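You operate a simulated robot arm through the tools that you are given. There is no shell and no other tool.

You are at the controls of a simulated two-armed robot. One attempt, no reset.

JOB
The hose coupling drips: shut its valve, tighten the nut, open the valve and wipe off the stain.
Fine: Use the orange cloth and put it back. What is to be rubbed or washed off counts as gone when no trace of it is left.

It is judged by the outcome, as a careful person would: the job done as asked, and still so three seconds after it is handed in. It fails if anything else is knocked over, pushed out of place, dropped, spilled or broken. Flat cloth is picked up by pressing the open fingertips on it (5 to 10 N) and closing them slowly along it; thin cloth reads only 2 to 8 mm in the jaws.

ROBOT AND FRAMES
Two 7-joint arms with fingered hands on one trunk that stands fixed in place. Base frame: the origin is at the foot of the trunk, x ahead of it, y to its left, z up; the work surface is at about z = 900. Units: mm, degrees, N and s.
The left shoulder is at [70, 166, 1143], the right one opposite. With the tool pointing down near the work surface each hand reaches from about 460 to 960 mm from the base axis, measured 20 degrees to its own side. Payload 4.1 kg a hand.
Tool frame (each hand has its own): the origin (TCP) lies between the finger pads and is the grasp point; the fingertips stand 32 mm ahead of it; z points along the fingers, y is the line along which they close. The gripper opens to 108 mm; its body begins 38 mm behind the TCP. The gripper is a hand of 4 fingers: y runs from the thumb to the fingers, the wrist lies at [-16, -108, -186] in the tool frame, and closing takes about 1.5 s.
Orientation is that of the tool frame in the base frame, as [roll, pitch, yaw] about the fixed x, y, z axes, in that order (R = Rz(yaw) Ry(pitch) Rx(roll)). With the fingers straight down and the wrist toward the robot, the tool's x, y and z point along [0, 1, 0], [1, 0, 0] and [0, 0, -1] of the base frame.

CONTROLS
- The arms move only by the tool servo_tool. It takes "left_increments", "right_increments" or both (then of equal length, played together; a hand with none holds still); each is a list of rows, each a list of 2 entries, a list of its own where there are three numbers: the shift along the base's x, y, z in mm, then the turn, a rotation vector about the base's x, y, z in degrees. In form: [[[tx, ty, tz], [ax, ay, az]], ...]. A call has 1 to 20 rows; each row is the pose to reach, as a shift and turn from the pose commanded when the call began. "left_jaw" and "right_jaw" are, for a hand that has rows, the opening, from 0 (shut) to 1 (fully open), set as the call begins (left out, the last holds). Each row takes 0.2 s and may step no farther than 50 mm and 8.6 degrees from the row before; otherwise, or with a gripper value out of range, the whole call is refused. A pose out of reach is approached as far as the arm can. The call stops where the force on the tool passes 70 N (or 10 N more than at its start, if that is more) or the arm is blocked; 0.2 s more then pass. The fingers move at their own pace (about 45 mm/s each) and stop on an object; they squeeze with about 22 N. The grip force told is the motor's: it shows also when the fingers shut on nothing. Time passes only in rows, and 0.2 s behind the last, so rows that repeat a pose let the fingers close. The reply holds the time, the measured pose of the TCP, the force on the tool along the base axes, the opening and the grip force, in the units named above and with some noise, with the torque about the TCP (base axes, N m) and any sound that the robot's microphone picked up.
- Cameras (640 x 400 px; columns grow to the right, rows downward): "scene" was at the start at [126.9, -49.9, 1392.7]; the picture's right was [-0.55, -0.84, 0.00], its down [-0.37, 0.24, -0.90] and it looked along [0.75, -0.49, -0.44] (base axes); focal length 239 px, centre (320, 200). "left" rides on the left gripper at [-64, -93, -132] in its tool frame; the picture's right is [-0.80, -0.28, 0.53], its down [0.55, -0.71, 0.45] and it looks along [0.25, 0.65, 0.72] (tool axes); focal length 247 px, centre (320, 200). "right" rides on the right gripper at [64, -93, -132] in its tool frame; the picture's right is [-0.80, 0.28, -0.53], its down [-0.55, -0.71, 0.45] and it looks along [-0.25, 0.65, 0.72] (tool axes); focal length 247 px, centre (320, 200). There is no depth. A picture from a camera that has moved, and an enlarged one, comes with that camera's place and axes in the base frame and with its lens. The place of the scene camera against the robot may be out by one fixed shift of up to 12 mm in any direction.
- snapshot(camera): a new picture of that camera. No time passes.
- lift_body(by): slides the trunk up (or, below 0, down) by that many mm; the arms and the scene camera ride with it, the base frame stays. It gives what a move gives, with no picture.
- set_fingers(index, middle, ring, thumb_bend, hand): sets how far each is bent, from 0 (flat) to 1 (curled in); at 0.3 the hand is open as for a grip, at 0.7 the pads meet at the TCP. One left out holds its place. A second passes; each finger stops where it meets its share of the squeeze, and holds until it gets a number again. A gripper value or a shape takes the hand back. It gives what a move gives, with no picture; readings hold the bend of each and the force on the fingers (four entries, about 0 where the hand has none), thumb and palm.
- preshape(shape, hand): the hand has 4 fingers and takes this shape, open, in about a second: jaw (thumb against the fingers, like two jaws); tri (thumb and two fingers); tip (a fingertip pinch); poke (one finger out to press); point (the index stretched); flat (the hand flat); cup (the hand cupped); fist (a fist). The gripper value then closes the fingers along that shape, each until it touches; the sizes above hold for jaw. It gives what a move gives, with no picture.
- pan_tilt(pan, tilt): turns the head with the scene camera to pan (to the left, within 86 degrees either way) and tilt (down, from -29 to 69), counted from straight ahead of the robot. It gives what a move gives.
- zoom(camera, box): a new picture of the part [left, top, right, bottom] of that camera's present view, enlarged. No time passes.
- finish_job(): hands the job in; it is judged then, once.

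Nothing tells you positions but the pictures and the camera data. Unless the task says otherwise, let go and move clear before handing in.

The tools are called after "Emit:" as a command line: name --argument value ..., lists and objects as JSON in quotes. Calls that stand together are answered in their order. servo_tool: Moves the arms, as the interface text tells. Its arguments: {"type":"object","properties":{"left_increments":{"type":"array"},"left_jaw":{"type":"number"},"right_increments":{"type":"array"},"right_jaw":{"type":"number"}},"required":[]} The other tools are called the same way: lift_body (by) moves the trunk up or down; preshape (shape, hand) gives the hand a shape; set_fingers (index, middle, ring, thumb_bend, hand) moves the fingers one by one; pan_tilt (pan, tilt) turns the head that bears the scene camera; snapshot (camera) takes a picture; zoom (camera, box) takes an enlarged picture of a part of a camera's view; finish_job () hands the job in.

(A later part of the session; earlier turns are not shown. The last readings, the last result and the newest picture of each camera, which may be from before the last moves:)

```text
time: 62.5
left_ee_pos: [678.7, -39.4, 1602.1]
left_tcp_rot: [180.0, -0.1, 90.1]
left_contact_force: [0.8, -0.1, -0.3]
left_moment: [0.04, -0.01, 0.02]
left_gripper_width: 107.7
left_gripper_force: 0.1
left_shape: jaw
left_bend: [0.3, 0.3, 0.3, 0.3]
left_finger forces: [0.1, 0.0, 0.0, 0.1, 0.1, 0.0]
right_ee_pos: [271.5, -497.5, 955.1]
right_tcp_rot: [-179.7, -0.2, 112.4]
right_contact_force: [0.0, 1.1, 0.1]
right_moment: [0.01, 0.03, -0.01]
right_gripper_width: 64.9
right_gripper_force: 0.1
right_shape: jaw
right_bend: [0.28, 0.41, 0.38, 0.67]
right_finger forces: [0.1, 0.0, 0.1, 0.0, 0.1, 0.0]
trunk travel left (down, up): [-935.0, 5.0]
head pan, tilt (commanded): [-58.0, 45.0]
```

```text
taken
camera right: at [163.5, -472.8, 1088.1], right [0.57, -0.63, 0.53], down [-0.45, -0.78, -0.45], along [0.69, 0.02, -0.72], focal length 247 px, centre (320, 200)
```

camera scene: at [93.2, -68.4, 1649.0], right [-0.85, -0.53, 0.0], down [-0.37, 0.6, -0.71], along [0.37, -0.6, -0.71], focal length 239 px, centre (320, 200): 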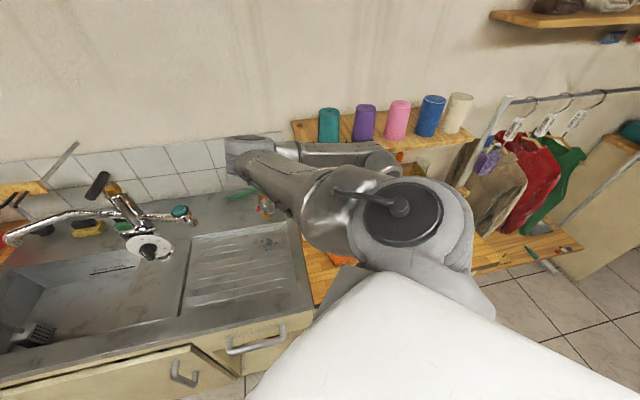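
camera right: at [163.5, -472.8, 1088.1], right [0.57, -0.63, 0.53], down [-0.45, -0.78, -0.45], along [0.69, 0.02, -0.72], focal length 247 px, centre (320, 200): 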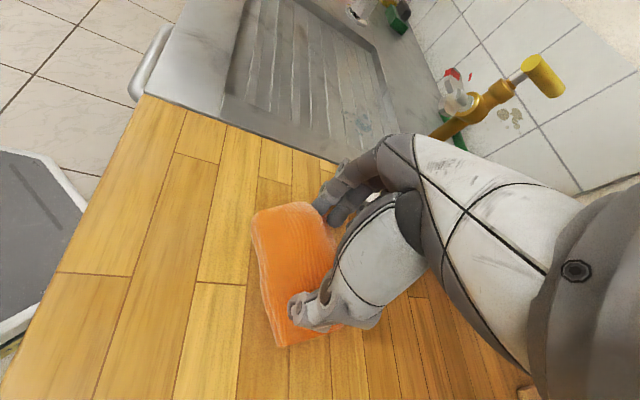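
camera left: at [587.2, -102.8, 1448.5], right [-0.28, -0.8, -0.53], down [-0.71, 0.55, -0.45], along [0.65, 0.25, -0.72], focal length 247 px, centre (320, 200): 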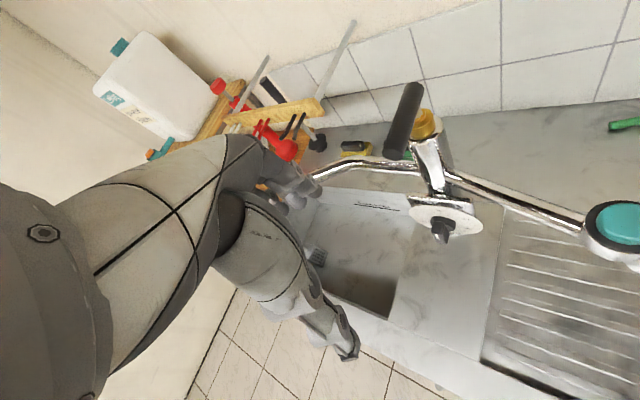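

Emit:
zoom --camera "right" --box '[240, 170, 400, 350]'

Emit:
zoom --camera "scene" --box '[260, 150, 460, 300]'

```text
2.22 times, centred on (320, 260) of right
camera zoom: at [163.5, -472.8, 1088.1], right [0.57, -0.63, 0.53], down [-0.45, -0.78, -0.45], along [0.69, 0.02, -0.72], focal length 549 px, centre (320, 67)
```

zoom: 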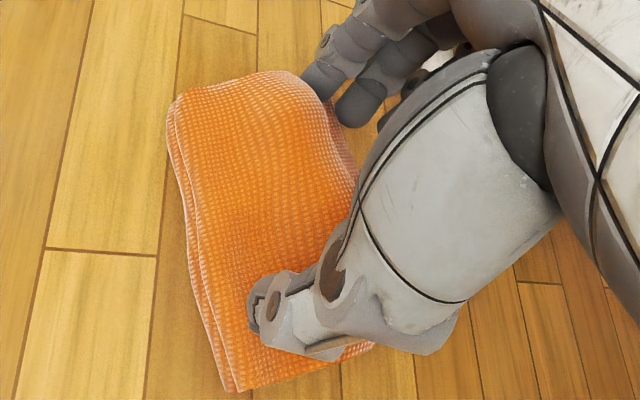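

```text
2.67 times, centred on (360, 225) of scene
camera zoom: at [93.6, -68.8, 1648.4], right [-0.85, -0.53, 0.0], down [-0.38, 0.6, -0.71], along [0.37, -0.6, -0.71], focal length 638 px, centre (213, 133)
```

zoom: 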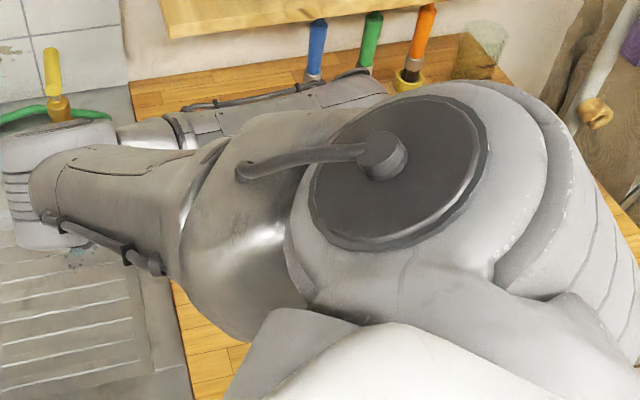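

The index looks uneven against the others. I'll rise slightly and set all fingers and the thumb evenly so they land well inside the cloth.

Emit:
servo_tool --right_increments '[[[0, 0, 8], [0, 0, 0]], [[2, -2, 15], [0, 0, 0]]]'

Emit:
set_fingers --hand "right" --index 0.52 --middle 0.52 --ring 0.52 --thumb_bend 0.52

Emit:
zoom --camera "right" --box '[240, 170, 400, 350]'

```text
time: 63.1
left_ee_pos: [678.4, -38.9, 1602.1]
left_tcp_rot: [180.0, 0.0, 90.1]
left_contact_force: [0.1, 0.2, 0.0]
left_moment: [0.01, 0.0, 0.0]
left_gripper_width: 107.9
left_gripper_force: 0.1
left_shape: jaw
left_bend: [0.3, 0.3, 0.3, 0.3]
left_finger forces: [0.1, 0.0, 0.1, 0.0, 0.0, 0.0]
right_ee_pos: [273.7, -498.4, 971.8]
right_tcp_rot: [-179.7, -0.1, 112.6]
right_contact_force: [-0.3, -0.3, 0.1]
right_moment: [-0.01, 0.0, -0.01]
right_gripper_width: 65.1
right_gripper_force: 0.1
right_shape: jaw
right_bend: [0.28, 0.41, 0.38, 0.67]
right_finger forces: [0.0, 0.1, 0.0, 0.0, 0.1, 0.0]
trunk travel left (down, up): [-935.0, 5.0]
head pan, tilt (commanded): [-58.0, 45.0]
```

```text
time: 64.1
left_ee_pos: [679.0, -38.2, 1601.8]
left_tcp_rot: [179.9, 0.1, 90.0]
left_contact_force: [-0.4, 0.4, -0.7]
left_moment: [0.0, -0.02, 0.0]
left_gripper_width: 107.9
left_gripper_force: 0.0
left_shape: jaw
left_bend: [0.3, 0.3, 0.3, 0.3]
left_finger forces: [0.0, 0.1, 0.0, 0.0, 0.0, 0.1]
right_ee_pos: [274.2, -499.0, 972.9]
right_tcp_rot: [-179.8, -0.1, 112.3]
right_contact_force: [-0.4, 0.3, 0.9]
right_moment: [0.02, -0.01, -0.03]
right_gripper_width: 51.3
right_gripper_force: 0.4
right_shape: fingers
right_bend: [0.52, 0.52, 0.52, 0.52]
right_finger forces: [0.3, 0.1, 0.0, 0.0, 0.3, 0.0]
trunk travel left (down, up): [-935.0, 5.0]
head pan, tilt (commanded): [-58.0, 45.0]
```

```text
2.22 times, centred on (320, 260) of right
camera zoom: at [165.3, -474.5, 1104.5], right [0.57, -0.63, 0.53], down [-0.44, -0.78, -0.45], along [0.69, 0.02, -0.72], focal length 549 px, centre (320, 67)
```

zoom: 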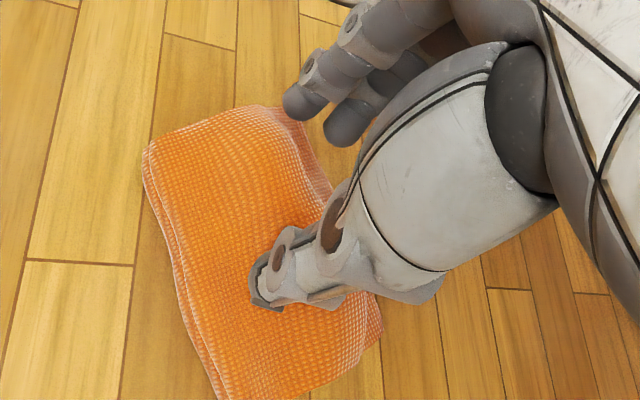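

Emit:
servo_tool --right_increments '[[[-2, -3, -6], [0, 0, 0]], [[-3, -6, -12], [0, 0, 0]], [[-3, -6, -18], [0, 0, 0]]]'

Emit:
servo_tool --right_increments '[[[0, 0, -3], [0, 0, 0]], [[0, 0, -6], [0, 0, 0]]]'

Emit:
zoom --camera "right" --box '[240, 170, 400, 350]'

```text
time: 64.9
left_ee_pos: [675.9, -35.3, 1603.3]
left_tcp_rot: [180.0, 0.3, 90.1]
left_contact_force: [-0.6, -0.4, -0.8]
left_moment: [-0.03, -0.02, 0.0]
left_gripper_width: 107.8
left_gripper_force: 0.1
left_shape: jaw
left_bend: [0.3, 0.3, 0.3, 0.3]
left_finger forces: [0.0, 0.0, 0.0, 0.0, 0.0, 0.0]
right_ee_pos: [270.1, -504.6, 955.8]
right_tcp_rot: [-180.0, 0.2, 112.5]
right_contact_force: [2.3, -3.4, 15.9]
right_moment: [0.02, -0.62, -0.11]
right_gripper_width: 51.2
right_gripper_force: 7.7
right_shape: fingers
right_bend: [0.52, 0.51, 0.52, 0.52]
right_finger forces: [6.1, 9.9, 0.1, 0.1, 0.2, 0.0]
trunk travel left (down, up): [-935.0, 5.0]
head pan, tilt (commanded): [-58.0, 45.0]
```

```text
time: 65.5
left_ee_pos: [676.4, -34.2, 1603.3]
left_tcp_rot: [179.9, 0.2, 90.0]
left_contact_force: [1.6, 0.0, -0.4]
left_moment: [0.03, 0.06, -0.03]
left_gripper_width: 107.3
left_gripper_force: 0.2
left_shape: jaw
left_bend: [0.3, 0.3, 0.3, 0.3]
left_finger forces: [0.0, 0.0, 0.0, 0.0, 0.0, 0.0]
right_ee_pos: [270.0, -505.3, 956.0]
right_tcp_rot: [179.6, 0.4, 112.3]
right_contact_force: [-4.9, 4.7, 54.0]
right_moment: [1.35, -1.37, 0.11]
right_gripper_width: 50.6
right_gripper_force: 27.7
right_shape: fingers
right_bend: [0.53, 0.52, 0.52, 0.52]
right_finger forces: [44.4, 9.5, 0.1, 0.0, 1.5, 0.1]
trunk travel left (down, up): [-935.0, 5.0]
head pan, tilt (commanded): [-58.0, 45.0]
stopped in row 2 (right hand): the force on the tool passed its limit at 76 N (the readings are from after the stop); the commanded pose is now the measured one
```

```text
2.22 times, centred on (320, 260) of right
camera zoom: at [161.3, -480.0, 1086.9], right [0.56, -0.63, 0.54], down [-0.44, -0.78, -0.45], along [0.7, 0.01, -0.71], focal length 549 px, centre (320, 67)
```

zoom: 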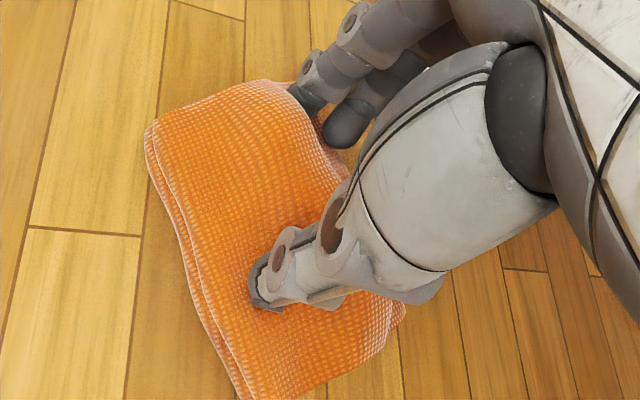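

Contact is on the index side at about TCP z=957 and it's stiff. I'll relieve to a light press and then close the fingers slowly in small steps.

Emit:
servo_tool --right_increments '[[[0, 0, 1.5], [0, 0, 0]], [[0, 0, 1.5], [0, 0, 0]]]'

Emit:
set_fingers --hand "right" --index 0.57 --middle 0.57 --ring 0.57 --thumb_bend 0.57

Emit:
zoom --camera "right" --box '[240, 170, 400, 350]'

```text
time: 66.1
left_ee_pos: [674.1, -32.3, 1604.5]
left_tcp_rot: [179.9, 0.3, 90.0]
left_contact_force: [0.1, 0.3, -0.5]
left_moment: [-0.01, 0.02, -0.03]
left_gripper_width: 108.0
left_gripper_force: 0.0
left_shape: jaw
left_bend: [0.3, 0.3, 0.3, 0.3]
left_finger forces: [0.0, 0.1, 0.1, 0.1, 0.0, 0.0]
right_ee_pos: [270.2, -503.5, 955.2]
right_tcp_rot: [180.0, 0.6, 112.4]
right_contact_force: [1.3, -3.1, 54.8]
right_moment: [1.14, -1.64, -0.01]
right_gripper_width: 50.7
right_gripper_force: 28.4
right_shape: fingers
right_bend: [0.51, 0.51, 0.52, 0.52]
right_finger forces: [46.8, 9.6, 0.1, 0.1, 0.1, 0.0]
trunk travel left (down, up): [-935.0, 5.0]
head pan, tilt (commanded): [-58.0, 45.0]
```

```text
time: 67.1
left_ee_pos: [674.1, -31.5, 1603.9]
left_tcp_rot: [179.9, 0.3, 90.1]
left_contact_force: [-0.4, -0.1, 0.0]
left_moment: [0.01, 0.0, 0.01]
left_gripper_width: 107.7
left_gripper_force: 0.1
left_shape: jaw
left_bend: [0.3, 0.3, 0.3, 0.3]
left_finger forces: [0.1, 0.0, 0.0, 0.0, 0.1, 0.0]
right_ee_pos: [270.4, -502.8, 955.9]
right_tcp_rot: [179.8, 0.5, 112.4]
right_contact_force: [5.9, -6.0, 68.5]
right_moment: [1.24, -2.14, -0.2]
right_gripper_width: 47.9
right_gripper_force: 35.2
right_shape: fingers
right_bend: [0.52, 0.53, 0.56, 0.54]
right_finger forces: [54.9, 14.1, 0.0, 0.1, 1.5, 0.1]
trunk travel left (down, up): [-935.0, 5.0]
head pan, tilt (commanded): [-58.0, 45.0]
```

```text
2.22 times, centred on (320, 260) of right
camera zoom: at [160.4, -477.9, 1086.9], right [0.56, -0.63, 0.54], down [-0.44, -0.78, -0.45], along [0.7, 0.01, -0.71], focal length 549 px, centre (320, 67)
```

zoom: 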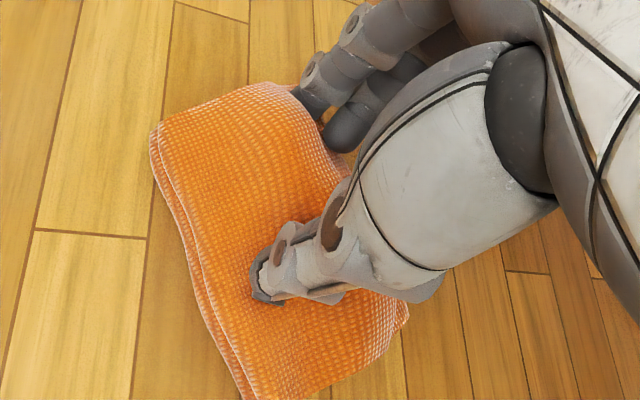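

Emit:
servo_tool --right_increments '[[[0, 0, 4], [0, 0, 0]], [[0, 0, 8], [0, 0, 0]]]'

```text
time: 67.7
left_ee_pos: [679.9, -37.6, 1601.4]
left_tcp_rot: [180.0, -0.1, 90.0]
left_contact_force: [0.1, 0.1, 0.1]
left_moment: [0.01, 0.01, -0.01]
left_gripper_width: 107.6
left_gripper_force: 0.1
left_shape: jaw
left_bend: [0.3, 0.3, 0.3, 0.3]
left_finger forces: [0.1, 0.0, 0.0, 0.0, 0.0, 0.1]
right_ee_pos: [271.1, -507.0, 957.8]
right_tcp_rot: [-179.8, 0.0, 112.4]
right_contact_force: [0.1, -0.5, -0.1]
right_moment: [-0.03, -0.01, -0.01]
right_gripper_width: 44.8
right_gripper_force: 0.7
right_shape: fingers
right_bend: [0.54, 0.56, 0.56, 0.54]
right_finger forces: [0.8, 0.6, 0.0, 0.0, 0.7, 0.0]
trunk travel left (down, up): [-935.0, 5.0]
head pan, tilt (commanded): [-58.0, 45.0]
```

Emit:
servo_tool --right_increments '[[[0, 0, -1], [0, 0, 0]], [[0, 0, -2], [0, 0, 0]]]'

Emit:
set_fingers --hand "right" --index 0.61 --middle 0.61 --ring 0.61 --thumb_bend 0.61

Emit:
zoom --camera "right" --box '[240, 170, 400, 350]'

```text
time: 68.3
left_ee_pos: [679.0, -37.7, 1602.1]
left_tcp_rot: [-180.0, -0.1, 89.9]
left_contact_force: [-0.1, 0.8, 1.3]
left_moment: [0.01, 0.0, 0.03]
left_gripper_width: 107.9
left_gripper_force: 0.2
left_shape: jaw
left_bend: [0.3, 0.3, 0.3, 0.3]
left_finger forces: [0.1, 0.0, 0.0, 0.0, 0.0, 0.0]
right_ee_pos: [272.0, -507.0, 957.1]
right_tcp_rot: [180.0, 0.2, 112.4]
right_contact_force: [1.0, -0.5, -0.1]
right_moment: [0.03, 0.03, 0.01]
right_gripper_width: 40.9
right_gripper_force: 1.3
right_shape: fingers
right_bend: [0.56, 0.56, 0.56, 0.55]
right_finger forces: [0.1, 0.1, 0.0, 0.1, 0.5, 0.0]
trunk travel left (down, up): [-935.0, 5.0]
head pan, tilt (commanded): [-58.0, 45.0]
```

```text
time: 69.3
left_ee_pos: [679.3, -38.9, 1602.5]
left_tcp_rot: [180.0, 0.0, 90.1]
left_contact_force: [-0.3, 0.3, 0.1]
left_moment: [0.01, 0.0, 0.01]
left_gripper_width: 107.7
left_gripper_force: 0.1
left_shape: jaw
left_bend: [0.3, 0.3, 0.3, 0.3]
left_finger forces: [0.1, 0.1, 0.0, 0.0, 0.0, 0.1]
right_ee_pos: [273.0, -506.8, 957.5]
right_tcp_rot: [-180.0, 0.2, 112.3]
right_contact_force: [0.7, 0.4, -0.4]
right_moment: [-0.01, -0.01, 0.0]
right_gripper_width: 29.6
right_gripper_force: 0.3
right_shape: fingers
right_bend: [0.6, 0.61, 0.61, 0.6]
right_finger forces: [0.6, 0.0, 0.0, 0.0, 0.8, 0.0]
trunk travel left (down, up): [-935.0, 5.0]
head pan, tilt (commanded): [-58.0, 45.0]
```

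```text
2.22 times, centred on (320, 260) of right
camera zoom: at [163.2, -482.4, 1089.9], right [0.56, -0.63, 0.54], down [-0.44, -0.78, -0.45], along [0.7, 0.01, -0.72], focal length 549 px, centre (320, 67)
```

zoom: 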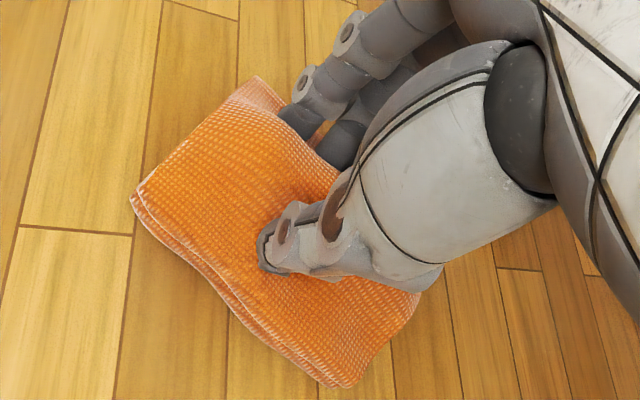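

The cloth turned a little under the fingers and they ended near its back edge. I'll lift, reopen, recentre over the cloth, and tilt the hand slightly so thumb and fingers press equally.

Emit:
servo_tool --right_increments '[[[0, 0, 8], [0, 0, 0]], [[-4, -6, 16], [1.5, -3.7, 0]], [[-8, -12, 20], [3.03, -7.4, 0]]]'

Emit:
set_fingers --hand "right" --index 0.5 --middle 0.5 --ring 0.5 --thumb_bend 0.5

Emit:
snapshot --camera "right"

Emit:
zoom --camera "right" --box '[240, 170, 400, 350]'

```text
time: 70.1
left_ee_pos: [677.5, -39.8, 1602.5]
left_tcp_rot: [180.0, 0.0, 90.1]
left_contact_force: [0.1, -0.8, 1.0]
left_moment: [0.02, 0.01, -0.01]
left_gripper_width: 107.6
left_gripper_force: 0.0
left_shape: jaw
left_bend: [0.3, 0.3, 0.3, 0.3]
left_finger forces: [0.0, 0.0, 0.0, 0.0, 0.1, 0.0]
right_ee_pos: [264.1, -518.8, 978.8]
right_tcp_rot: [171.9, 0.2, 112.3]
right_contact_force: [-0.4, -0.8, 0.0]
right_moment: [0.01, -0.03, -0.02]
right_gripper_width: 27.3
right_gripper_force: 0.1
right_shape: fingers
right_bend: [0.61, 0.61, 0.61, 0.61]
right_finger forces: [0.4, 0.0, 0.0, 0.1, 0.1, 0.0]
trunk travel left (down, up): [-935.0, 5.0]
head pan, tilt (commanded): [-58.0, 45.0]
```

```text
time: 71.1
left_ee_pos: [678.9, -37.0, 1602.1]
left_tcp_rot: [-180.0, -0.1, 90.1]
left_contact_force: [0.8, 0.5, 0.3]
left_moment: [0.02, 0.01, 0.0]
left_gripper_width: 107.9
left_gripper_force: 0.0
left_shape: jaw
left_bend: [0.3, 0.3, 0.3, 0.3]
left_finger forces: [0.0, 0.0, 0.0, 0.1, 0.0, 0.0]
right_ee_pos: [266.0, -518.1, 978.5]
right_tcp_rot: [171.9, 0.3, 112.4]
right_contact_force: [-0.6, 0.4, -0.2]
right_moment: [0.0, 0.01, 0.02]
right_gripper_width: 55.1
right_gripper_force: 0.1
right_shape: fingers
right_bend: [0.5, 0.5, 0.5, 0.5]
right_finger forces: [0.0, 0.0, 0.0, 0.0, 0.1, 0.0]
trunk travel left (down, up): [-935.0, 5.0]
head pan, tilt (commanded): [-58.0, 45.0]
```

```text
taken
camera right: at [139.8, -500.1, 1096.3], right [0.49, -0.66, 0.57], down [-0.38, -0.75, -0.54], along [0.78, 0.05, -0.62], focal length 247 px, centre (320, 200)
```

right: 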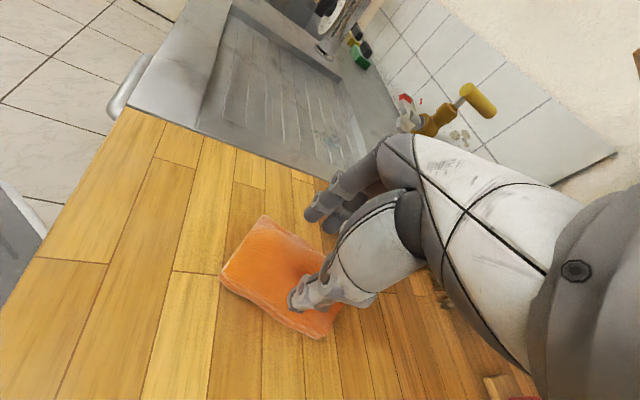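

```text
2.22 times, centred on (320, 260) of right
camera zoom: at [139.8, -500.1, 1096.3], right [0.49, -0.66, 0.57], down [-0.38, -0.75, -0.54], along [0.78, 0.05, -0.62], focal length 549 px, centre (320, 67)
```

zoom: 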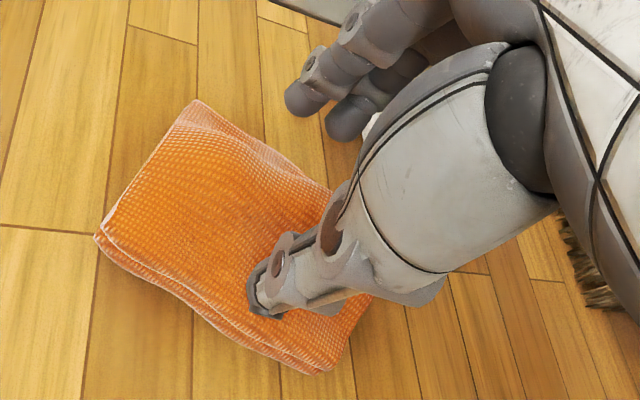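

The cloth is now square to the hand, centred near (276, -520). I'll shift a few mm so thumb and fingers both land inside it, and lower in small steps.

Emit:
servo_tool --right_increments '[[[4, 1, -5], [0, 0, 0]], [[8, 2, -10], [0, 0, 0]], [[8, 2, -15], [0, 0, 0]]]'

Emit:
servo_tool --right_increments '[[[0, 0, -3], [0, 0, 0]], [[0, 0, -5], [0, 0, 0]]]'

```text
time: 71.9
left_ee_pos: [678.4, -36.7, 1602.8]
left_tcp_rot: [-180.0, -0.1, 90.0]
left_contact_force: [-0.1, 0.3, 0.8]
left_moment: [-0.03, -0.02, -0.01]
left_gripper_width: 107.7
left_gripper_force: 0.0
left_shape: jaw
left_bend: [0.3, 0.3, 0.3, 0.3]
left_finger forces: [0.0, 0.1, 0.0, 0.0, 0.0, 0.0]
right_ee_pos: [272.8, -517.8, 963.1]
right_tcp_rot: [172.0, 0.3, 112.3]
right_contact_force: [0.1, 0.2, -0.2]
right_moment: [0.0, -0.02, 0.04]
right_gripper_width: 55.1
right_gripper_force: 0.1
right_shape: fingers
right_bend: [0.5, 0.5, 0.5, 0.5]
right_finger forces: [0.1, 0.0, 0.1, 0.1, 0.1, 0.1]
trunk travel left (down, up): [-935.0, 5.0]
head pan, tilt (commanded): [-58.0, 45.0]
```

```text
time: 72.5
left_ee_pos: [677.4, -35.2, 1603.0]
left_tcp_rot: [-179.9, 0.0, 90.1]
left_contact_force: [-0.6, -0.6, -0.6]
left_moment: [-0.04, -0.01, 0.0]
left_gripper_width: 107.7
left_gripper_force: 0.1
left_shape: jaw
left_bend: [0.3, 0.3, 0.3, 0.3]
left_finger forces: [0.0, 0.1, 0.1, 0.0, 0.0, 0.1]
right_ee_pos: [270.8, -516.5, 960.6]
right_tcp_rot: [172.0, 0.4, 112.3]
right_contact_force: [0.9, -2.9, 21.7]
right_moment: [-0.41, 0.59, 0.14]
right_gripper_width: 54.8
right_gripper_force: 10.4
right_shape: fingers
right_bend: [0.5, 0.5, 0.5, 0.51]
right_finger forces: [0.0, 0.0, 0.1, 0.1, 20.7, 0.0]
trunk travel left (down, up): [-935.0, 5.0]
head pan, tilt (commanded): [-58.0, 45.0]
```

Emit:
servo_tool --right_increments '[[[0, 0, 2], [0, 0, 0]], [[0, 0, 2], [-1.5, 3.7, 0]], [[0, 0, 1], [-1.5, 3.7, 0]]]'

Emit:
servo_tool --right_increments '[[[0, 0, -1], [0, 0, 0]], [[0, 0, -2], [0, 0, 0]]]'

```text
time: 73.3
left_ee_pos: [678.1, -37.9, 1602.5]
left_tcp_rot: [-179.9, 0.0, 90.1]
left_contact_force: [0.1, -0.5, -0.7]
left_moment: [-0.02, 0.02, 0.02]
left_gripper_width: 107.8
left_gripper_force: 0.0
left_shape: jaw
left_bend: [0.3, 0.3, 0.3, 0.3]
left_finger forces: [0.1, 0.0, 0.0, 0.0, 0.0, 0.0]
right_ee_pos: [270.9, -515.4, 958.5]
right_tcp_rot: [176.0, 0.2, 112.4]
right_contact_force: [0.4, -0.5, 0.6]
right_moment: [0.04, -0.05, -0.01]
right_gripper_width: 55.2
right_gripper_force: 0.0
right_shape: fingers
right_bend: [0.5, 0.5, 0.5, 0.5]
right_finger forces: [0.0, 0.0, 0.1, 0.1, 0.0, 0.0]
trunk travel left (down, up): [-935.0, 5.0]
head pan, tilt (commanded): [-58.0, 45.0]
```

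```text
time: 73.9
left_ee_pos: [678.4, -37.8, 1601.4]
left_tcp_rot: [-180.0, 0.0, 90.2]
left_contact_force: [0.2, 0.2, 0.3]
left_moment: [-0.03, 0.01, 0.01]
left_gripper_width: 107.9
left_gripper_force: 0.0
left_shape: jaw
left_bend: [0.3, 0.3, 0.3, 0.3]
left_finger forces: [0.0, 0.0, 0.0, 0.1, 0.0, 0.0]
right_ee_pos: [271.7, -517.1, 956.9]
right_tcp_rot: [176.0, 0.2, 112.3]
right_contact_force: [0.1, -0.4, 0.3]
right_moment: [-0.01, -0.02, 0.0]
right_gripper_width: 55.1
right_gripper_force: 0.1
right_shape: fingers
right_bend: [0.5, 0.5, 0.5, 0.5]
right_finger forces: [0.0, 0.1, 0.1, 0.1, 0.0, 0.0]
trunk travel left (down, up): [-935.0, 5.0]
head pan, tilt (commanded): [-58.0, 45.0]
```

Still no contact at z=957. I'll go down in 2 mm steps.

Emit:
servo_tool --right_increments '[[[0, 0, -1], [0, 0, 0]], [[0, 0, -2], [0, 0, 0]], [[0, 0, -2.5], [0, 0, 0]]]'

Emit:
zoom --camera "right" --box '[240, 170, 400, 350]'

```text
time: 74.7
left_ee_pos: [678.6, -38.8, 1603.1]
left_tcp_rot: [-180.0, -0.1, 90.0]
left_contact_force: [-0.7, -0.3, -0.4]
left_moment: [0.0, 0.0, -0.02]
left_gripper_width: 107.7
left_gripper_force: 0.1
left_shape: jaw
left_bend: [0.3, 0.3, 0.3, 0.3]
left_finger forces: [0.0, 0.1, 0.0, 0.0, 0.1, 0.0]
right_ee_pos: [271.5, -517.2, 956.3]
right_tcp_rot: [176.1, 0.2, 112.4]
right_contact_force: [-0.4, -0.3, 8.1]
right_moment: [-0.12, 0.27, -0.02]
right_gripper_width: 56.0
right_gripper_force: 4.1
right_shape: fingers
right_bend: [0.5, 0.5, 0.5, 0.5]
right_finger forces: [0.0, 0.0, 0.0, 0.1, 8.9, 0.0]
trunk travel left (down, up): [-935.0, 5.0]
head pan, tilt (commanded): [-58.0, 45.0]
```

```text
2.22 times, centred on (320, 260) of right
camera zoom: at [153.8, -495.9, 1080.3], right [0.53, -0.64, 0.55], down [-0.41, -0.77, -0.49], along [0.74, 0.03, -0.67], focal length 549 px, centre (320, 67)
```

zoom: 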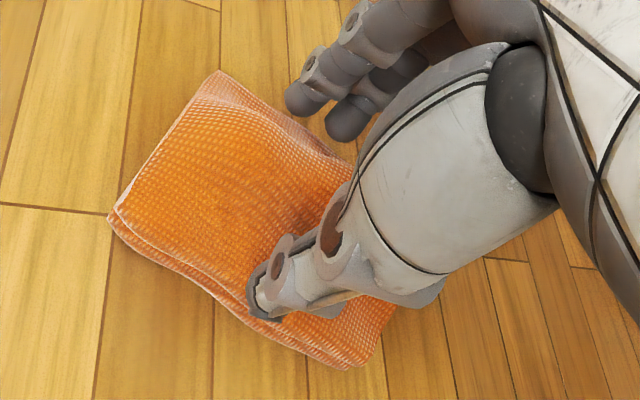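

Both tips are right at the cloth's edges, so the opening is too wide. I'll raise slightly, narrow the opening, and press again.

Emit:
servo_tool --right_increments '[[[0, 0, 3], [0, 0, 0]], [[1, 0, 7], [0, 0, 0]]]'

Emit:
set_fingers --hand "right" --index 0.58 --middle 0.58 --ring 0.58 --thumb_bend 0.58

Emit:
servo_tool --right_increments '[[[0, 0, -4], [0, 0, 0]], [[0, 0, -7], [0, 0, 0]], [[0, 0, -8], [0, 0, 0]]]'

Emit:
zoom --camera "right" --box '[240, 170, 400, 350]'

```text
time: 75.3
left_ee_pos: [678.1, -39.8, 1602.5]
left_tcp_rot: [-180.0, 0.0, 90.0]
left_contact_force: [-0.2, 0.2, -0.1]
left_moment: [-0.02, -0.02, 0.0]
left_gripper_width: 108.0
left_gripper_force: 0.0
left_shape: jaw
left_bend: [0.3, 0.3, 0.3, 0.3]
left_finger forces: [0.0, 0.0, 0.1, 0.1, 0.1, 0.0]
right_ee_pos: [273.4, -516.8, 962.0]
right_tcp_rot: [176.0, 0.3, 112.4]
right_contact_force: [-0.3, 0.3, -0.5]
right_moment: [-0.02, 0.01, -0.01]
right_gripper_width: 55.8
right_gripper_force: 0.1
right_shape: fingers
right_bend: [0.5, 0.5, 0.5, 0.5]
right_finger forces: [0.0, 0.1, 0.1, 0.0, 0.1, 0.0]
trunk travel left (down, up): [-935.0, 5.0]
head pan, tilt (commanded): [-58.0, 45.0]
```

```text
time: 76.3
left_ee_pos: [677.9, -38.9, 1602.9]
left_tcp_rot: [-180.0, 0.0, 90.1]
left_contact_force: [0.3, 1.1, 0.1]
left_moment: [0.02, -0.01, 0.02]
left_gripper_width: 107.8
left_gripper_force: 0.0
left_shape: jaw
left_bend: [0.3, 0.3, 0.3, 0.3]
left_finger forces: [0.0, 0.1, 0.0, 0.0, 0.1, 0.0]
right_ee_pos: [272.0, -516.3, 961.8]
right_tcp_rot: [176.0, 0.2, 112.3]
right_contact_force: [0.4, -0.3, -0.1]
right_moment: [0.03, 0.01, 0.03]
right_gripper_width: 37.4
right_gripper_force: 0.1
right_shape: fingers
right_bend: [0.57, 0.57, 0.57, 0.57]
right_finger forces: [0.0, 0.0, 0.0, 0.0, 0.0, 0.1]
trunk travel left (down, up): [-935.0, 5.0]
head pan, tilt (commanded): [-58.0, 45.0]
```

```text
time: 77.1
left_ee_pos: [676.0, -35.4, 1604.0]
left_tcp_rot: [179.9, 0.2, 90.0]
left_contact_force: [0.0, 0.7, 0.2]
left_moment: [0.04, -0.03, -0.02]
left_gripper_width: 107.9
left_gripper_force: 0.0
left_shape: jaw
left_bend: [0.3, 0.3, 0.3, 0.3]
left_finger forces: [0.0, 0.0, 0.0, 0.0, 0.0, 0.0]
right_ee_pos: [273.0, -517.9, 957.4]
right_tcp_rot: [176.0, 0.5, 112.4]
right_contact_force: [2.5, -9.4, 42.0]
right_moment: [-0.79, 0.99, 0.3]
right_gripper_width: 37.2
right_gripper_force: 21.1
right_shape: fingers
right_bend: [0.57, 0.57, 0.57, 0.58]
right_finger forces: [0.1, 0.0, 0.1, 0.0, 41.5, 0.1]
trunk travel left (down, up): [-935.0, 5.0]
head pan, tilt (commanded): [-58.0, 45.0]
```

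```text
2.22 times, centred on (320, 260) of right
camera zoom: at [154.3, -495.0, 1081.8], right [0.53, -0.64, 0.56], down [-0.41, -0.77, -0.49], along [0.74, 0.03, -0.67], focal length 549 px, centre (320, 67)
```

zoom: 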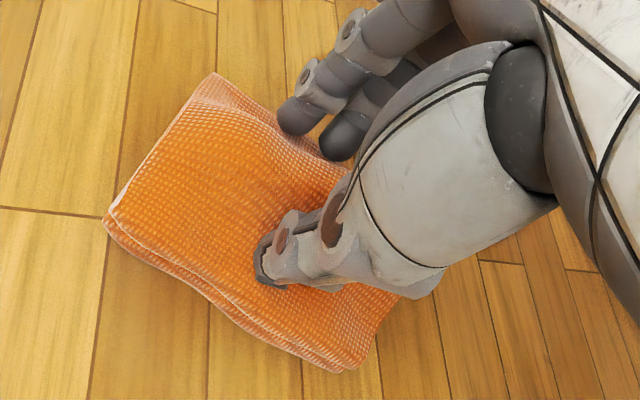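

Emit:
servo_tool --right_increments '[[[0, 0, 3], [0, 0, 0]], [[0, 0, 5], [-1.0, 2.4, 0]], [[0, 0, 4], [-1.0, 2.4, 0]]]'

Emit:
servo_tool --right_increments '[[[0, 0, -1], [0, 0, 0]], [[0, 0, -2], [0, 0, 0]]]'

```text
time: 77.9
left_ee_pos: [678.7, -37.3, 1601.7]
left_tcp_rot: [180.0, 0.1, 90.1]
left_contact_force: [-0.6, 0.0, 0.5]
left_moment: [-0.04, -0.03, -0.02]
left_gripper_width: 107.9
left_gripper_force: 0.0
left_shape: jaw
left_bend: [0.3, 0.3, 0.3, 0.3]
left_finger forces: [0.0, 0.0, 0.1, 0.1, 0.0, 0.0]
right_ee_pos: [272.3, -516.2, 957.4]
right_tcp_rot: [178.6, 0.2, 112.4]
right_contact_force: [1.1, 0.4, 0.2]
right_moment: [0.0, 0.02, 0.02]
right_gripper_width: 36.8
right_gripper_force: 0.0
right_shape: fingers
right_bend: [0.57, 0.57, 0.57, 0.57]
right_finger forces: [0.0, 0.1, 0.0, 0.0, 0.0, 0.1]
trunk travel left (down, up): [-935.0, 5.0]
head pan, tilt (commanded): [-58.0, 45.0]
```

```text
time: 78.5
left_ee_pos: [677.3, -37.5, 1602.8]
left_tcp_rot: [-180.0, 0.1, 90.1]
left_contact_force: [0.3, 0.2, -0.8]
left_moment: [-0.01, 0.01, 0.0]
left_gripper_width: 107.9
left_gripper_force: 0.0
left_shape: jaw
left_bend: [0.3, 0.3, 0.3, 0.3]
left_finger forces: [0.1, 0.0, 0.0, 0.0, 0.0, 0.1]
right_ee_pos: [273.1, -516.2, 956.2]
right_tcp_rot: [178.6, 0.3, 112.3]
right_contact_force: [0.0, -0.7, 10.7]
right_moment: [-0.17, 0.2, 0.05]
right_gripper_width: 37.3
right_gripper_force: 4.4
right_shape: fingers
right_bend: [0.57, 0.57, 0.57, 0.57]
right_finger forces: [0.0, 0.5, 0.0, 0.0, 9.0, 0.1]
trunk travel left (down, up): [-935.0, 5.0]
head pan, tilt (commanded): [-58.0, 45.0]
```

Emit:
servo_tool --right_increments '[[[0, 0, 0], [-0.4, 0.95, 0]], [[0, 0, -1], [-0.4, 0.95, 0]]]'

Emit:
set_fingers --hand "right" --index 0.62 --middle 0.62 --ring 0.62 --thumb_bend 0.62

Emit:
zoom --camera "right" --box '[240, 170, 400, 350]'

```text
time: 79.1
left_ee_pos: [678.4, -37.4, 1602.6]
left_tcp_rot: [-179.9, 0.1, 90.1]
left_contact_force: [-0.8, 0.0, 0.1]
left_moment: [-0.02, 0.02, -0.03]
left_gripper_width: 107.6
left_gripper_force: 0.1
left_shape: jaw
left_bend: [0.3, 0.3, 0.3, 0.3]
left_finger forces: [0.0, 0.1, 0.0, 0.0, 0.0, 0.0]
right_ee_pos: [272.9, -515.3, 955.8]
right_tcp_rot: [179.6, 0.3, 112.3]
right_contact_force: [1.5, -0.1, 14.2]
right_moment: [0.15, -0.39, -0.02]
right_gripper_width: 37.2
right_gripper_force: 6.8
right_shape: fingers
right_bend: [0.57, 0.56, 0.57, 0.57]
right_finger forces: [6.6, 6.9, 0.1, 0.1, 0.1, 0.0]
trunk travel left (down, up): [-935.0, 5.0]
head pan, tilt (commanded): [-58.0, 45.0]
```

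```text
time: 80.1
left_ee_pos: [677.6, -38.1, 1602.7]
left_tcp_rot: [180.0, 0.1, 90.1]
left_contact_force: [-0.9, 0.4, 0.6]
left_moment: [0.0, -0.02, 0.0]
left_gripper_width: 107.6
left_gripper_force: 0.0
left_shape: jaw
left_bend: [0.3, 0.3, 0.3, 0.3]
left_finger forces: [0.1, 0.1, 0.0, 0.1, 0.0, 0.0]
right_ee_pos: [272.6, -516.2, 956.2]
right_tcp_rot: [179.7, 0.2, 112.3]
right_contact_force: [0.9, -1.6, 13.4]
right_moment: [0.05, -0.1, 0.02]
right_gripper_width: 29.7
right_gripper_force: 8.0
right_shape: fingers
right_bend: [0.61, 0.62, 0.62, 0.6]
right_finger forces: [7.9, 1.7, 0.1, 0.1, 5.9, 0.0]
trunk travel left (down, up): [-935.0, 5.0]
head pan, tilt (commanded): [-58.0, 45.0]
```

```text
2.22 times, centred on (320, 260) of right
camera zoom: at [162.9, -492.0, 1086.6], right [0.56, -0.63, 0.54], down [-0.44, -0.78, -0.45], along [0.7, 0.02, -0.71], focal length 549 px, centre (320, 67)
```

zoom: 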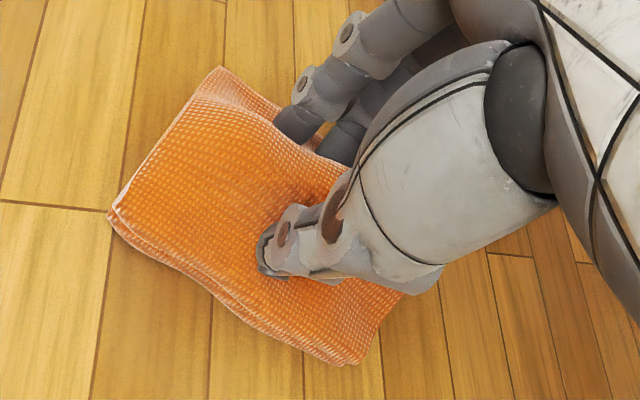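

Now thumb and fingers share the press (about 13 N in total). I'll keep closing slowly.

Emit:
set_fingers --hand "right" --index 0.65 --middle 0.65 --ring 0.65 --thumb_bend 0.65

Emit:
set_fingers --hand "right" --index 0.69 --middle 0.69 --ring 0.69 --thumb_bend 0.69

Emit:
zoom --camera "right" --box '[240, 170, 400, 350]'

```text
time: 81.1
left_ee_pos: [676.3, -37.5, 1603.2]
left_tcp_rot: [-180.0, 0.0, 89.9]
left_contact_force: [0.0, 0.2, -0.7]
left_moment: [0.01, -0.03, -0.01]
left_gripper_width: 107.5
left_gripper_force: 0.1
left_shape: jaw
left_bend: [0.3, 0.3, 0.3, 0.3]
left_finger forces: [0.0, 0.0, 0.1, 0.0, 0.1, 0.0]
right_ee_pos: [273.2, -516.4, 955.8]
right_tcp_rot: [179.6, 0.3, 112.3]
right_contact_force: [-3.3, -2.2, 10.1]
right_moment: [-0.14, 0.34, 0.02]
right_gripper_width: 25.3
right_gripper_force: 7.2
right_shape: fingers
right_bend: [0.64, 0.65, 0.65, 0.61]
right_finger forces: [1.1, 0.4, 0.0, 0.0, 12.8, 0.1]
trunk travel left (down, up): [-935.0, 5.0]
head pan, tilt (commanded): [-58.0, 45.0]
```

```text
time: 82.1
left_ee_pos: [678.0, -37.2, 1602.5]
left_tcp_rot: [179.9, 0.1, 90.1]
left_contact_force: [-0.6, -0.6, -0.3]
left_moment: [0.01, -0.01, 0.02]
left_gripper_width: 108.0
left_gripper_force: 0.0
left_shape: jaw
left_bend: [0.3, 0.3, 0.3, 0.3]
left_finger forces: [0.0, 0.0, 0.1, 0.0, 0.0, 0.0]
right_ee_pos: [273.4, -516.3, 955.4]
right_tcp_rot: [179.6, 0.3, 112.4]
right_contact_force: [-0.9, 0.3, 9.6]
right_moment: [-0.08, 0.27, -0.02]
right_gripper_width: 23.6
right_gripper_force: 12.0
right_shape: fingers
right_bend: [0.65, 0.67, 0.67, 0.62]
right_finger forces: [3.5, 2.8, 1.4, 0.0, 14.3, 0.0]
trunk travel left (down, up): [-935.0, 5.0]
head pan, tilt (commanded): [-58.0, 45.0]
```

```text
2.22 times, centred on (320, 260) of right
camera zoom: at [163.1, -492.2, 1086.4], right [0.56, -0.63, 0.54], down [-0.44, -0.78, -0.45], along [0.7, 0.02, -0.71], focal length 549 px, centre (320, 67)
```

zoom: 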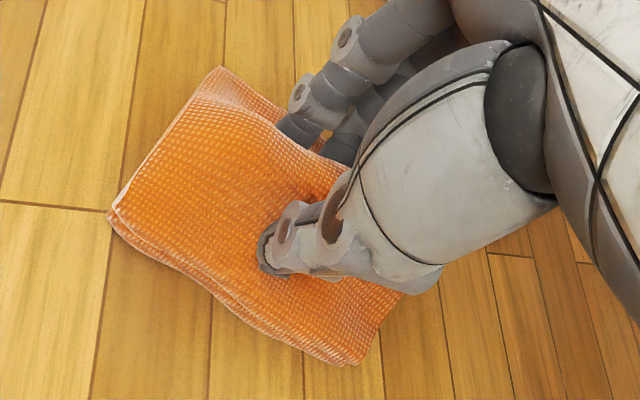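

The fingers are meeting resistance at 24 mm, so they hold cloth between them. I'll squeeze fully and then lift slightly to test.

Emit:
set_fingers --hand "right" --index 0.78 --middle 0.78 --ring 0.78 --thumb_bend 0.75

Emit:
servo_tool --right_increments '[[[0, 0, 3], [0, 0, 0]], [[0, 0, 8], [0, 0, 0]], [[0, 0, 15], [0, 0, 0]], [[0, 0, 22], [0, 0, 0]], [[0, 0, 30], [0, 0, 0]]]'

Emit:
snapshot --camera "right"

```text
time: 83.1
left_ee_pos: [678.2, -35.6, 1602.0]
left_tcp_rot: [-180.0, 0.1, 90.1]
left_contact_force: [0.0, 0.0, -0.9]
left_moment: [0.0, 0.02, 0.02]
left_gripper_width: 107.6
left_gripper_force: 0.0
left_shape: jaw
left_bend: [0.3, 0.3, 0.3, 0.3]
left_finger forces: [0.0, 0.0, 0.0, 0.0, 0.1, 0.2]
right_ee_pos: [274.1, -516.0, 955.9]
right_tcp_rot: [179.6, 0.3, 112.3]
right_contact_force: [5.4, 1.5, 15.9]
right_moment: [-0.02, 0.39, 0.1]
right_gripper_width: 22.4
right_gripper_force: 29.4
right_shape: fingers
right_bend: [0.72, 0.71, 0.71, 0.61]
right_finger forces: [14.0, 7.0, 7.0, 0.0, 30.9, 0.1]
trunk travel left (down, up): [-935.0, 5.0]
head pan, tilt (commanded): [-58.0, 45.0]
```

```text
time: 84.3
left_ee_pos: [678.6, -39.3, 1602.0]
left_tcp_rot: [179.9, 0.0, 90.1]
left_contact_force: [-0.3, -0.1, -0.4]
left_moment: [-0.01, 0.02, 0.0]
left_gripper_width: 107.6
left_gripper_force: 0.1
left_shape: jaw
left_bend: [0.3, 0.3, 0.3, 0.3]
left_finger forces: [0.1, 0.1, 0.0, 0.0, 0.0, 0.1]
right_ee_pos: [273.2, -516.2, 985.2]
right_tcp_rot: [179.6, 0.3, 112.3]
right_contact_force: [0.1, 0.5, 0.0]
right_moment: [-0.01, -0.03, -0.01]
right_gripper_width: 22.8
right_gripper_force: 21.6
right_shape: fingers
right_bend: [0.72, 0.71, 0.72, 0.61]
right_finger forces: [11.5, 6.4, 6.3, 0.1, 20.5, 0.0]
trunk travel left (down, up): [-935.0, 5.0]
head pan, tilt (commanded): [-58.0, 45.0]
```

```text
taken
camera right: at [163.0, -492.9, 1116.3], right [0.56, -0.63, 0.54], down [-0.44, -0.78, -0.45], along [0.7, 0.02, -0.71], focal length 247 px, centre (320, 200)
```

right: 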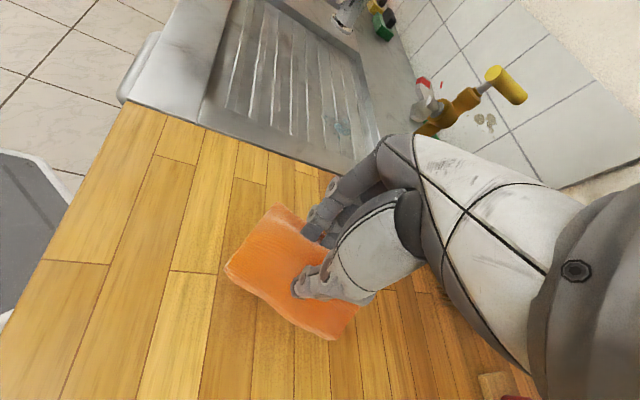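

Emit:
zoom --camera "right" --box '[200, 170, 400, 360]'

```text
2.11 times, centred on (300, 265) of right
camera zoom: at [163.0, -492.9, 1116.3], right [0.56, -0.63, 0.54], down [-0.44, -0.78, -0.45], along [0.7, 0.02, -0.71], focal length 520 px, centre (362, 63)
```

zoom: 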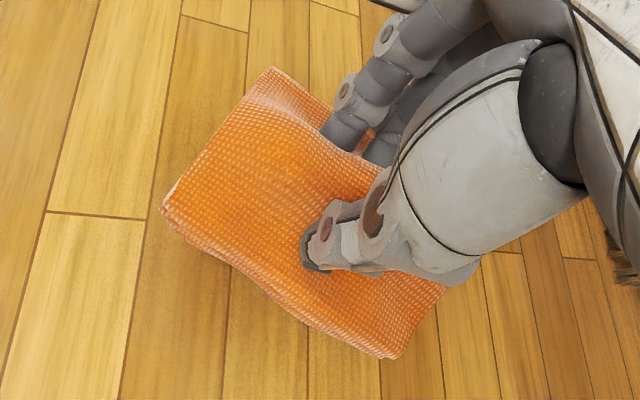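

The cloth is held like a pad, with its bottom about 56 mm below the TCP. I'll carry it over the drainboard, turning the hand so its narrow side faces the coupling. I'll stay at a height clear of the soap and in front of the nut.

Emit:
servo_tool --right_increments '[[[0, 0, 30], [0, 0, 0]], [[0, 0, 60], [0, 0, 0]], [[10, 4, 85], [0, 0, 0]], [[48, 20, 85], [0, 0, 4]], [[86, 36, 85], [0, 0, 8]], [[124, 52, 85], [0, 0, 12]], [[162, 67, 85], [0, 0, 16]], [[200, 83, 85], [0, 0, 20]], [[235, 97, 85], [0, 0, 24]], [[260, 106, 85], [0, 0, 28]], [[260, 106, 85], [0, 0, 28]]]'

Emit:
snapshot --camera "right"

Emit:
snapshot --camera "scene"

```text
time: 86.7
left_ee_pos: [678.4, -37.8, 1602.1]
left_tcp_rot: [-180.0, 0.0, 90.2]
left_contact_force: [0.6, 0.3, 0.1]
left_moment: [0.03, 0.0, 0.0]
left_gripper_width: 107.6
left_gripper_force: 0.0
left_shape: jaw
left_bend: [0.3, 0.3, 0.3, 0.3]
left_finger forces: [0.0, 0.0, 0.0, 0.0, 0.0, 0.0]
right_ee_pos: [533.8, -410.0, 1069.7]
right_tcp_rot: [179.7, 0.2, 140.5]
right_contact_force: [-0.1, 0.4, -1.0]
right_moment: [0.01, 0.03, 0.0]
right_gripper_width: 22.6
right_gripper_force: 22.0
right_shape: fingers
right_bend: [0.72, 0.71, 0.72, 0.61]
right_finger forces: [10.6, 6.3, 6.3, 0.0, 20.3, 0.0]
trunk travel left (down, up): [-935.0, 5.0]
head pan, tilt (commanded): [-58.0, 45.0]
```

```text
taken
camera right: at [425.5, -440.5, 1200.7], right [0.79, -0.29, 0.54], down [-0.02, -0.89, -0.45], along [0.61, 0.34, -0.71], focal length 247 px, centre (320, 200)
```

right: 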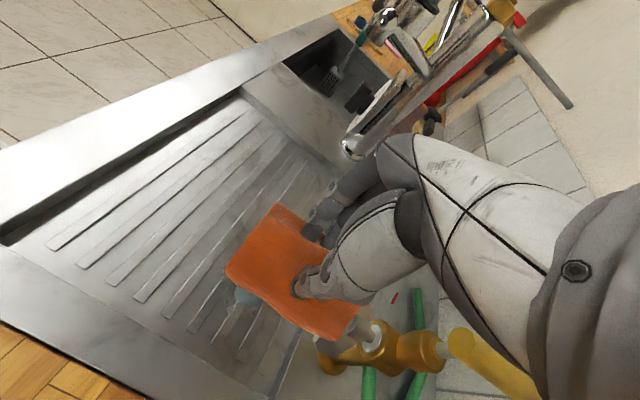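

```text
taken
camera scene: at [93.3, -68.7, 1649.0], right [-0.85, -0.53, 0.0], down [-0.38, 0.6, -0.71], along [0.37, -0.6, -0.71], focal length 239 px, centre (320, 200)
```

scene: 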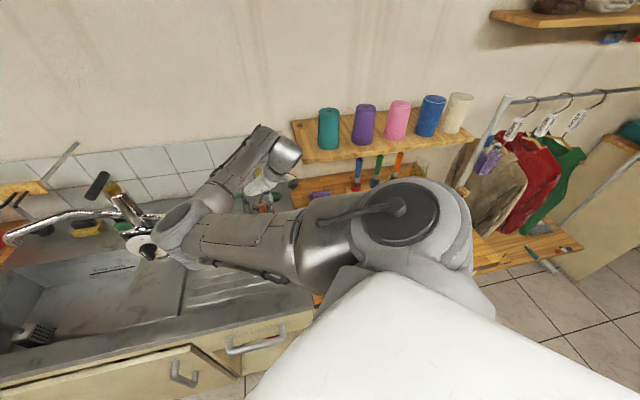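

Emit:
zoom --camera "right" --box '[200, 190, 440, 400]'

```text
1.90 times, centred on (320, 295) of right
camera zoom: at [425.5, -440.5, 1200.7], right [0.79, -0.29, 0.54], down [-0.02, -0.89, -0.45], along [0.61, 0.34, -0.71], focal length 470 px, centre (320, 19)
```

zoom: 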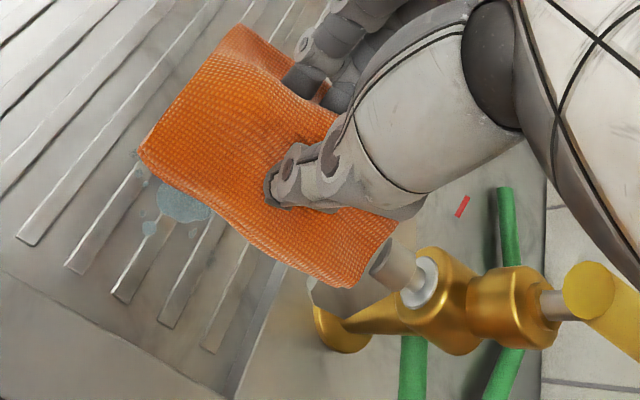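

The pad's end is close to the nut, so I'll shift 12 mm toward the front before lowering, then come down slowly onto the drainboard.

Emit:
servo_tool --right_increments '[[[-5, 5, 0], [0, 0, 0]], [[-9, 9, 0], [0, 0, 0]], [[-9, 9, -30], [0, 0, 0]], [[-9, 9, -60], [0, 0, 0]], [[-9, 9, -85], [0, 0, 0]], [[-9, 9, -105], [0, 0, 0]]]'

Emit:
zoom --camera "right" --box '[200, 190, 440, 400]'

```text
time: 88.1
left_ee_pos: [677.4, -39.0, 1601.2]
left_tcp_rot: [180.0, -0.1, 90.0]
left_contact_force: [-0.2, -0.9, -0.2]
left_moment: [-0.02, -0.05, 0.03]
left_gripper_width: 107.7
left_gripper_force: 0.2
left_shape: jaw
left_bend: [0.3, 0.3, 0.3, 0.3]
left_finger forces: [0.1, 0.0, 0.0, 0.0, 0.1, 0.1]
right_ee_pos: [525.7, -399.5, 965.1]
right_tcp_rot: [179.6, 0.2, 140.5]
right_contact_force: [-0.2, 0.0, -1.1]
right_moment: [0.01, 0.01, -0.01]
right_gripper_width: 22.2
right_gripper_force: 21.5
right_shape: fingers
right_bend: [0.72, 0.71, 0.72, 0.61]
right_finger forces: [10.2, 6.4, 6.3, 0.1, 20.5, 0.1]
trunk travel left (down, up): [-935.0, 5.0]
head pan, tilt (commanded): [-58.0, 45.0]
```

```text
1.90 times, centred on (320, 295) of right
camera zoom: at [417.0, -431.4, 1096.1], right [0.79, -0.29, 0.54], down [-0.02, -0.89, -0.45], along [0.61, 0.34, -0.71], focal length 470 px, centre (320, 19)
```

zoom: 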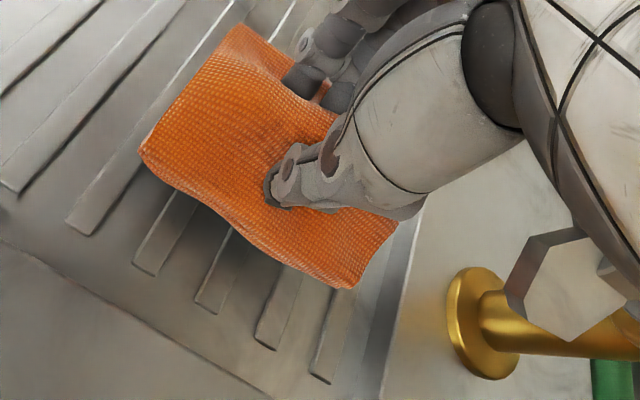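

Emit:
servo_tool --right_increments '[[[0, 0, -4], [0, 0, 0]], [[0, 0, -8], [0, 0, 0]], [[0, 0, -11], [0, 0, 0]]]'

Emit:
servo_tool --right_increments '[[[0, 0, -2], [0, 0, 0]], [[0, 0, -4], [0, 0, 0]]]'

```text
time: 88.9
left_ee_pos: [678.8, -38.2, 1601.3]
left_tcp_rot: [-180.0, 0.0, 90.0]
left_contact_force: [-0.5, 0.1, 0.7]
left_moment: [0.0, -0.05, -0.01]
left_gripper_width: 108.0
left_gripper_force: 0.0
left_shape: jaw
left_bend: [0.3, 0.3, 0.3, 0.3]
left_finger forces: [0.0, 0.0, 0.1, 0.0, 0.1, 0.0]
right_ee_pos: [524.9, -402.2, 954.1]
right_tcp_rot: [179.6, 0.2, 140.5]
right_contact_force: [-0.4, -0.4, -1.8]
right_moment: [-0.04, 0.03, -0.01]
right_gripper_width: 22.6
right_gripper_force: 21.8
right_shape: fingers
right_bend: [0.72, 0.71, 0.72, 0.61]
right_finger forces: [10.2, 6.5, 6.3, 0.0, 20.6, 0.0]
trunk travel left (down, up): [-935.0, 5.0]
head pan, tilt (commanded): [-58.0, 45.0]
```

```text
time: 89.5
left_ee_pos: [679.2, -38.5, 1603.3]
left_tcp_rot: [180.0, 0.0, 90.0]
left_contact_force: [0.7, -0.1, 0.3]
left_moment: [-0.03, -0.03, 0.0]
left_gripper_width: 107.9
left_gripper_force: 0.0
left_shape: jaw
left_bend: [0.3, 0.3, 0.3, 0.3]
left_finger forces: [0.0, 0.0, 0.0, 0.0, 0.0, 0.1]
right_ee_pos: [524.4, -402.5, 951.0]
right_tcp_rot: [179.6, 0.3, 140.3]
right_contact_force: [1.3, 0.8, -0.7]
right_moment: [-0.02, 0.0, 0.02]
right_gripper_width: 22.5
right_gripper_force: 21.6
right_shape: fingers
right_bend: [0.72, 0.71, 0.72, 0.61]
right_finger forces: [9.9, 6.5, 6.3, 0.1, 20.8, 0.0]
trunk travel left (down, up): [-935.0, 5.0]
head pan, tilt (commanded): [-58.0, 45.0]
```

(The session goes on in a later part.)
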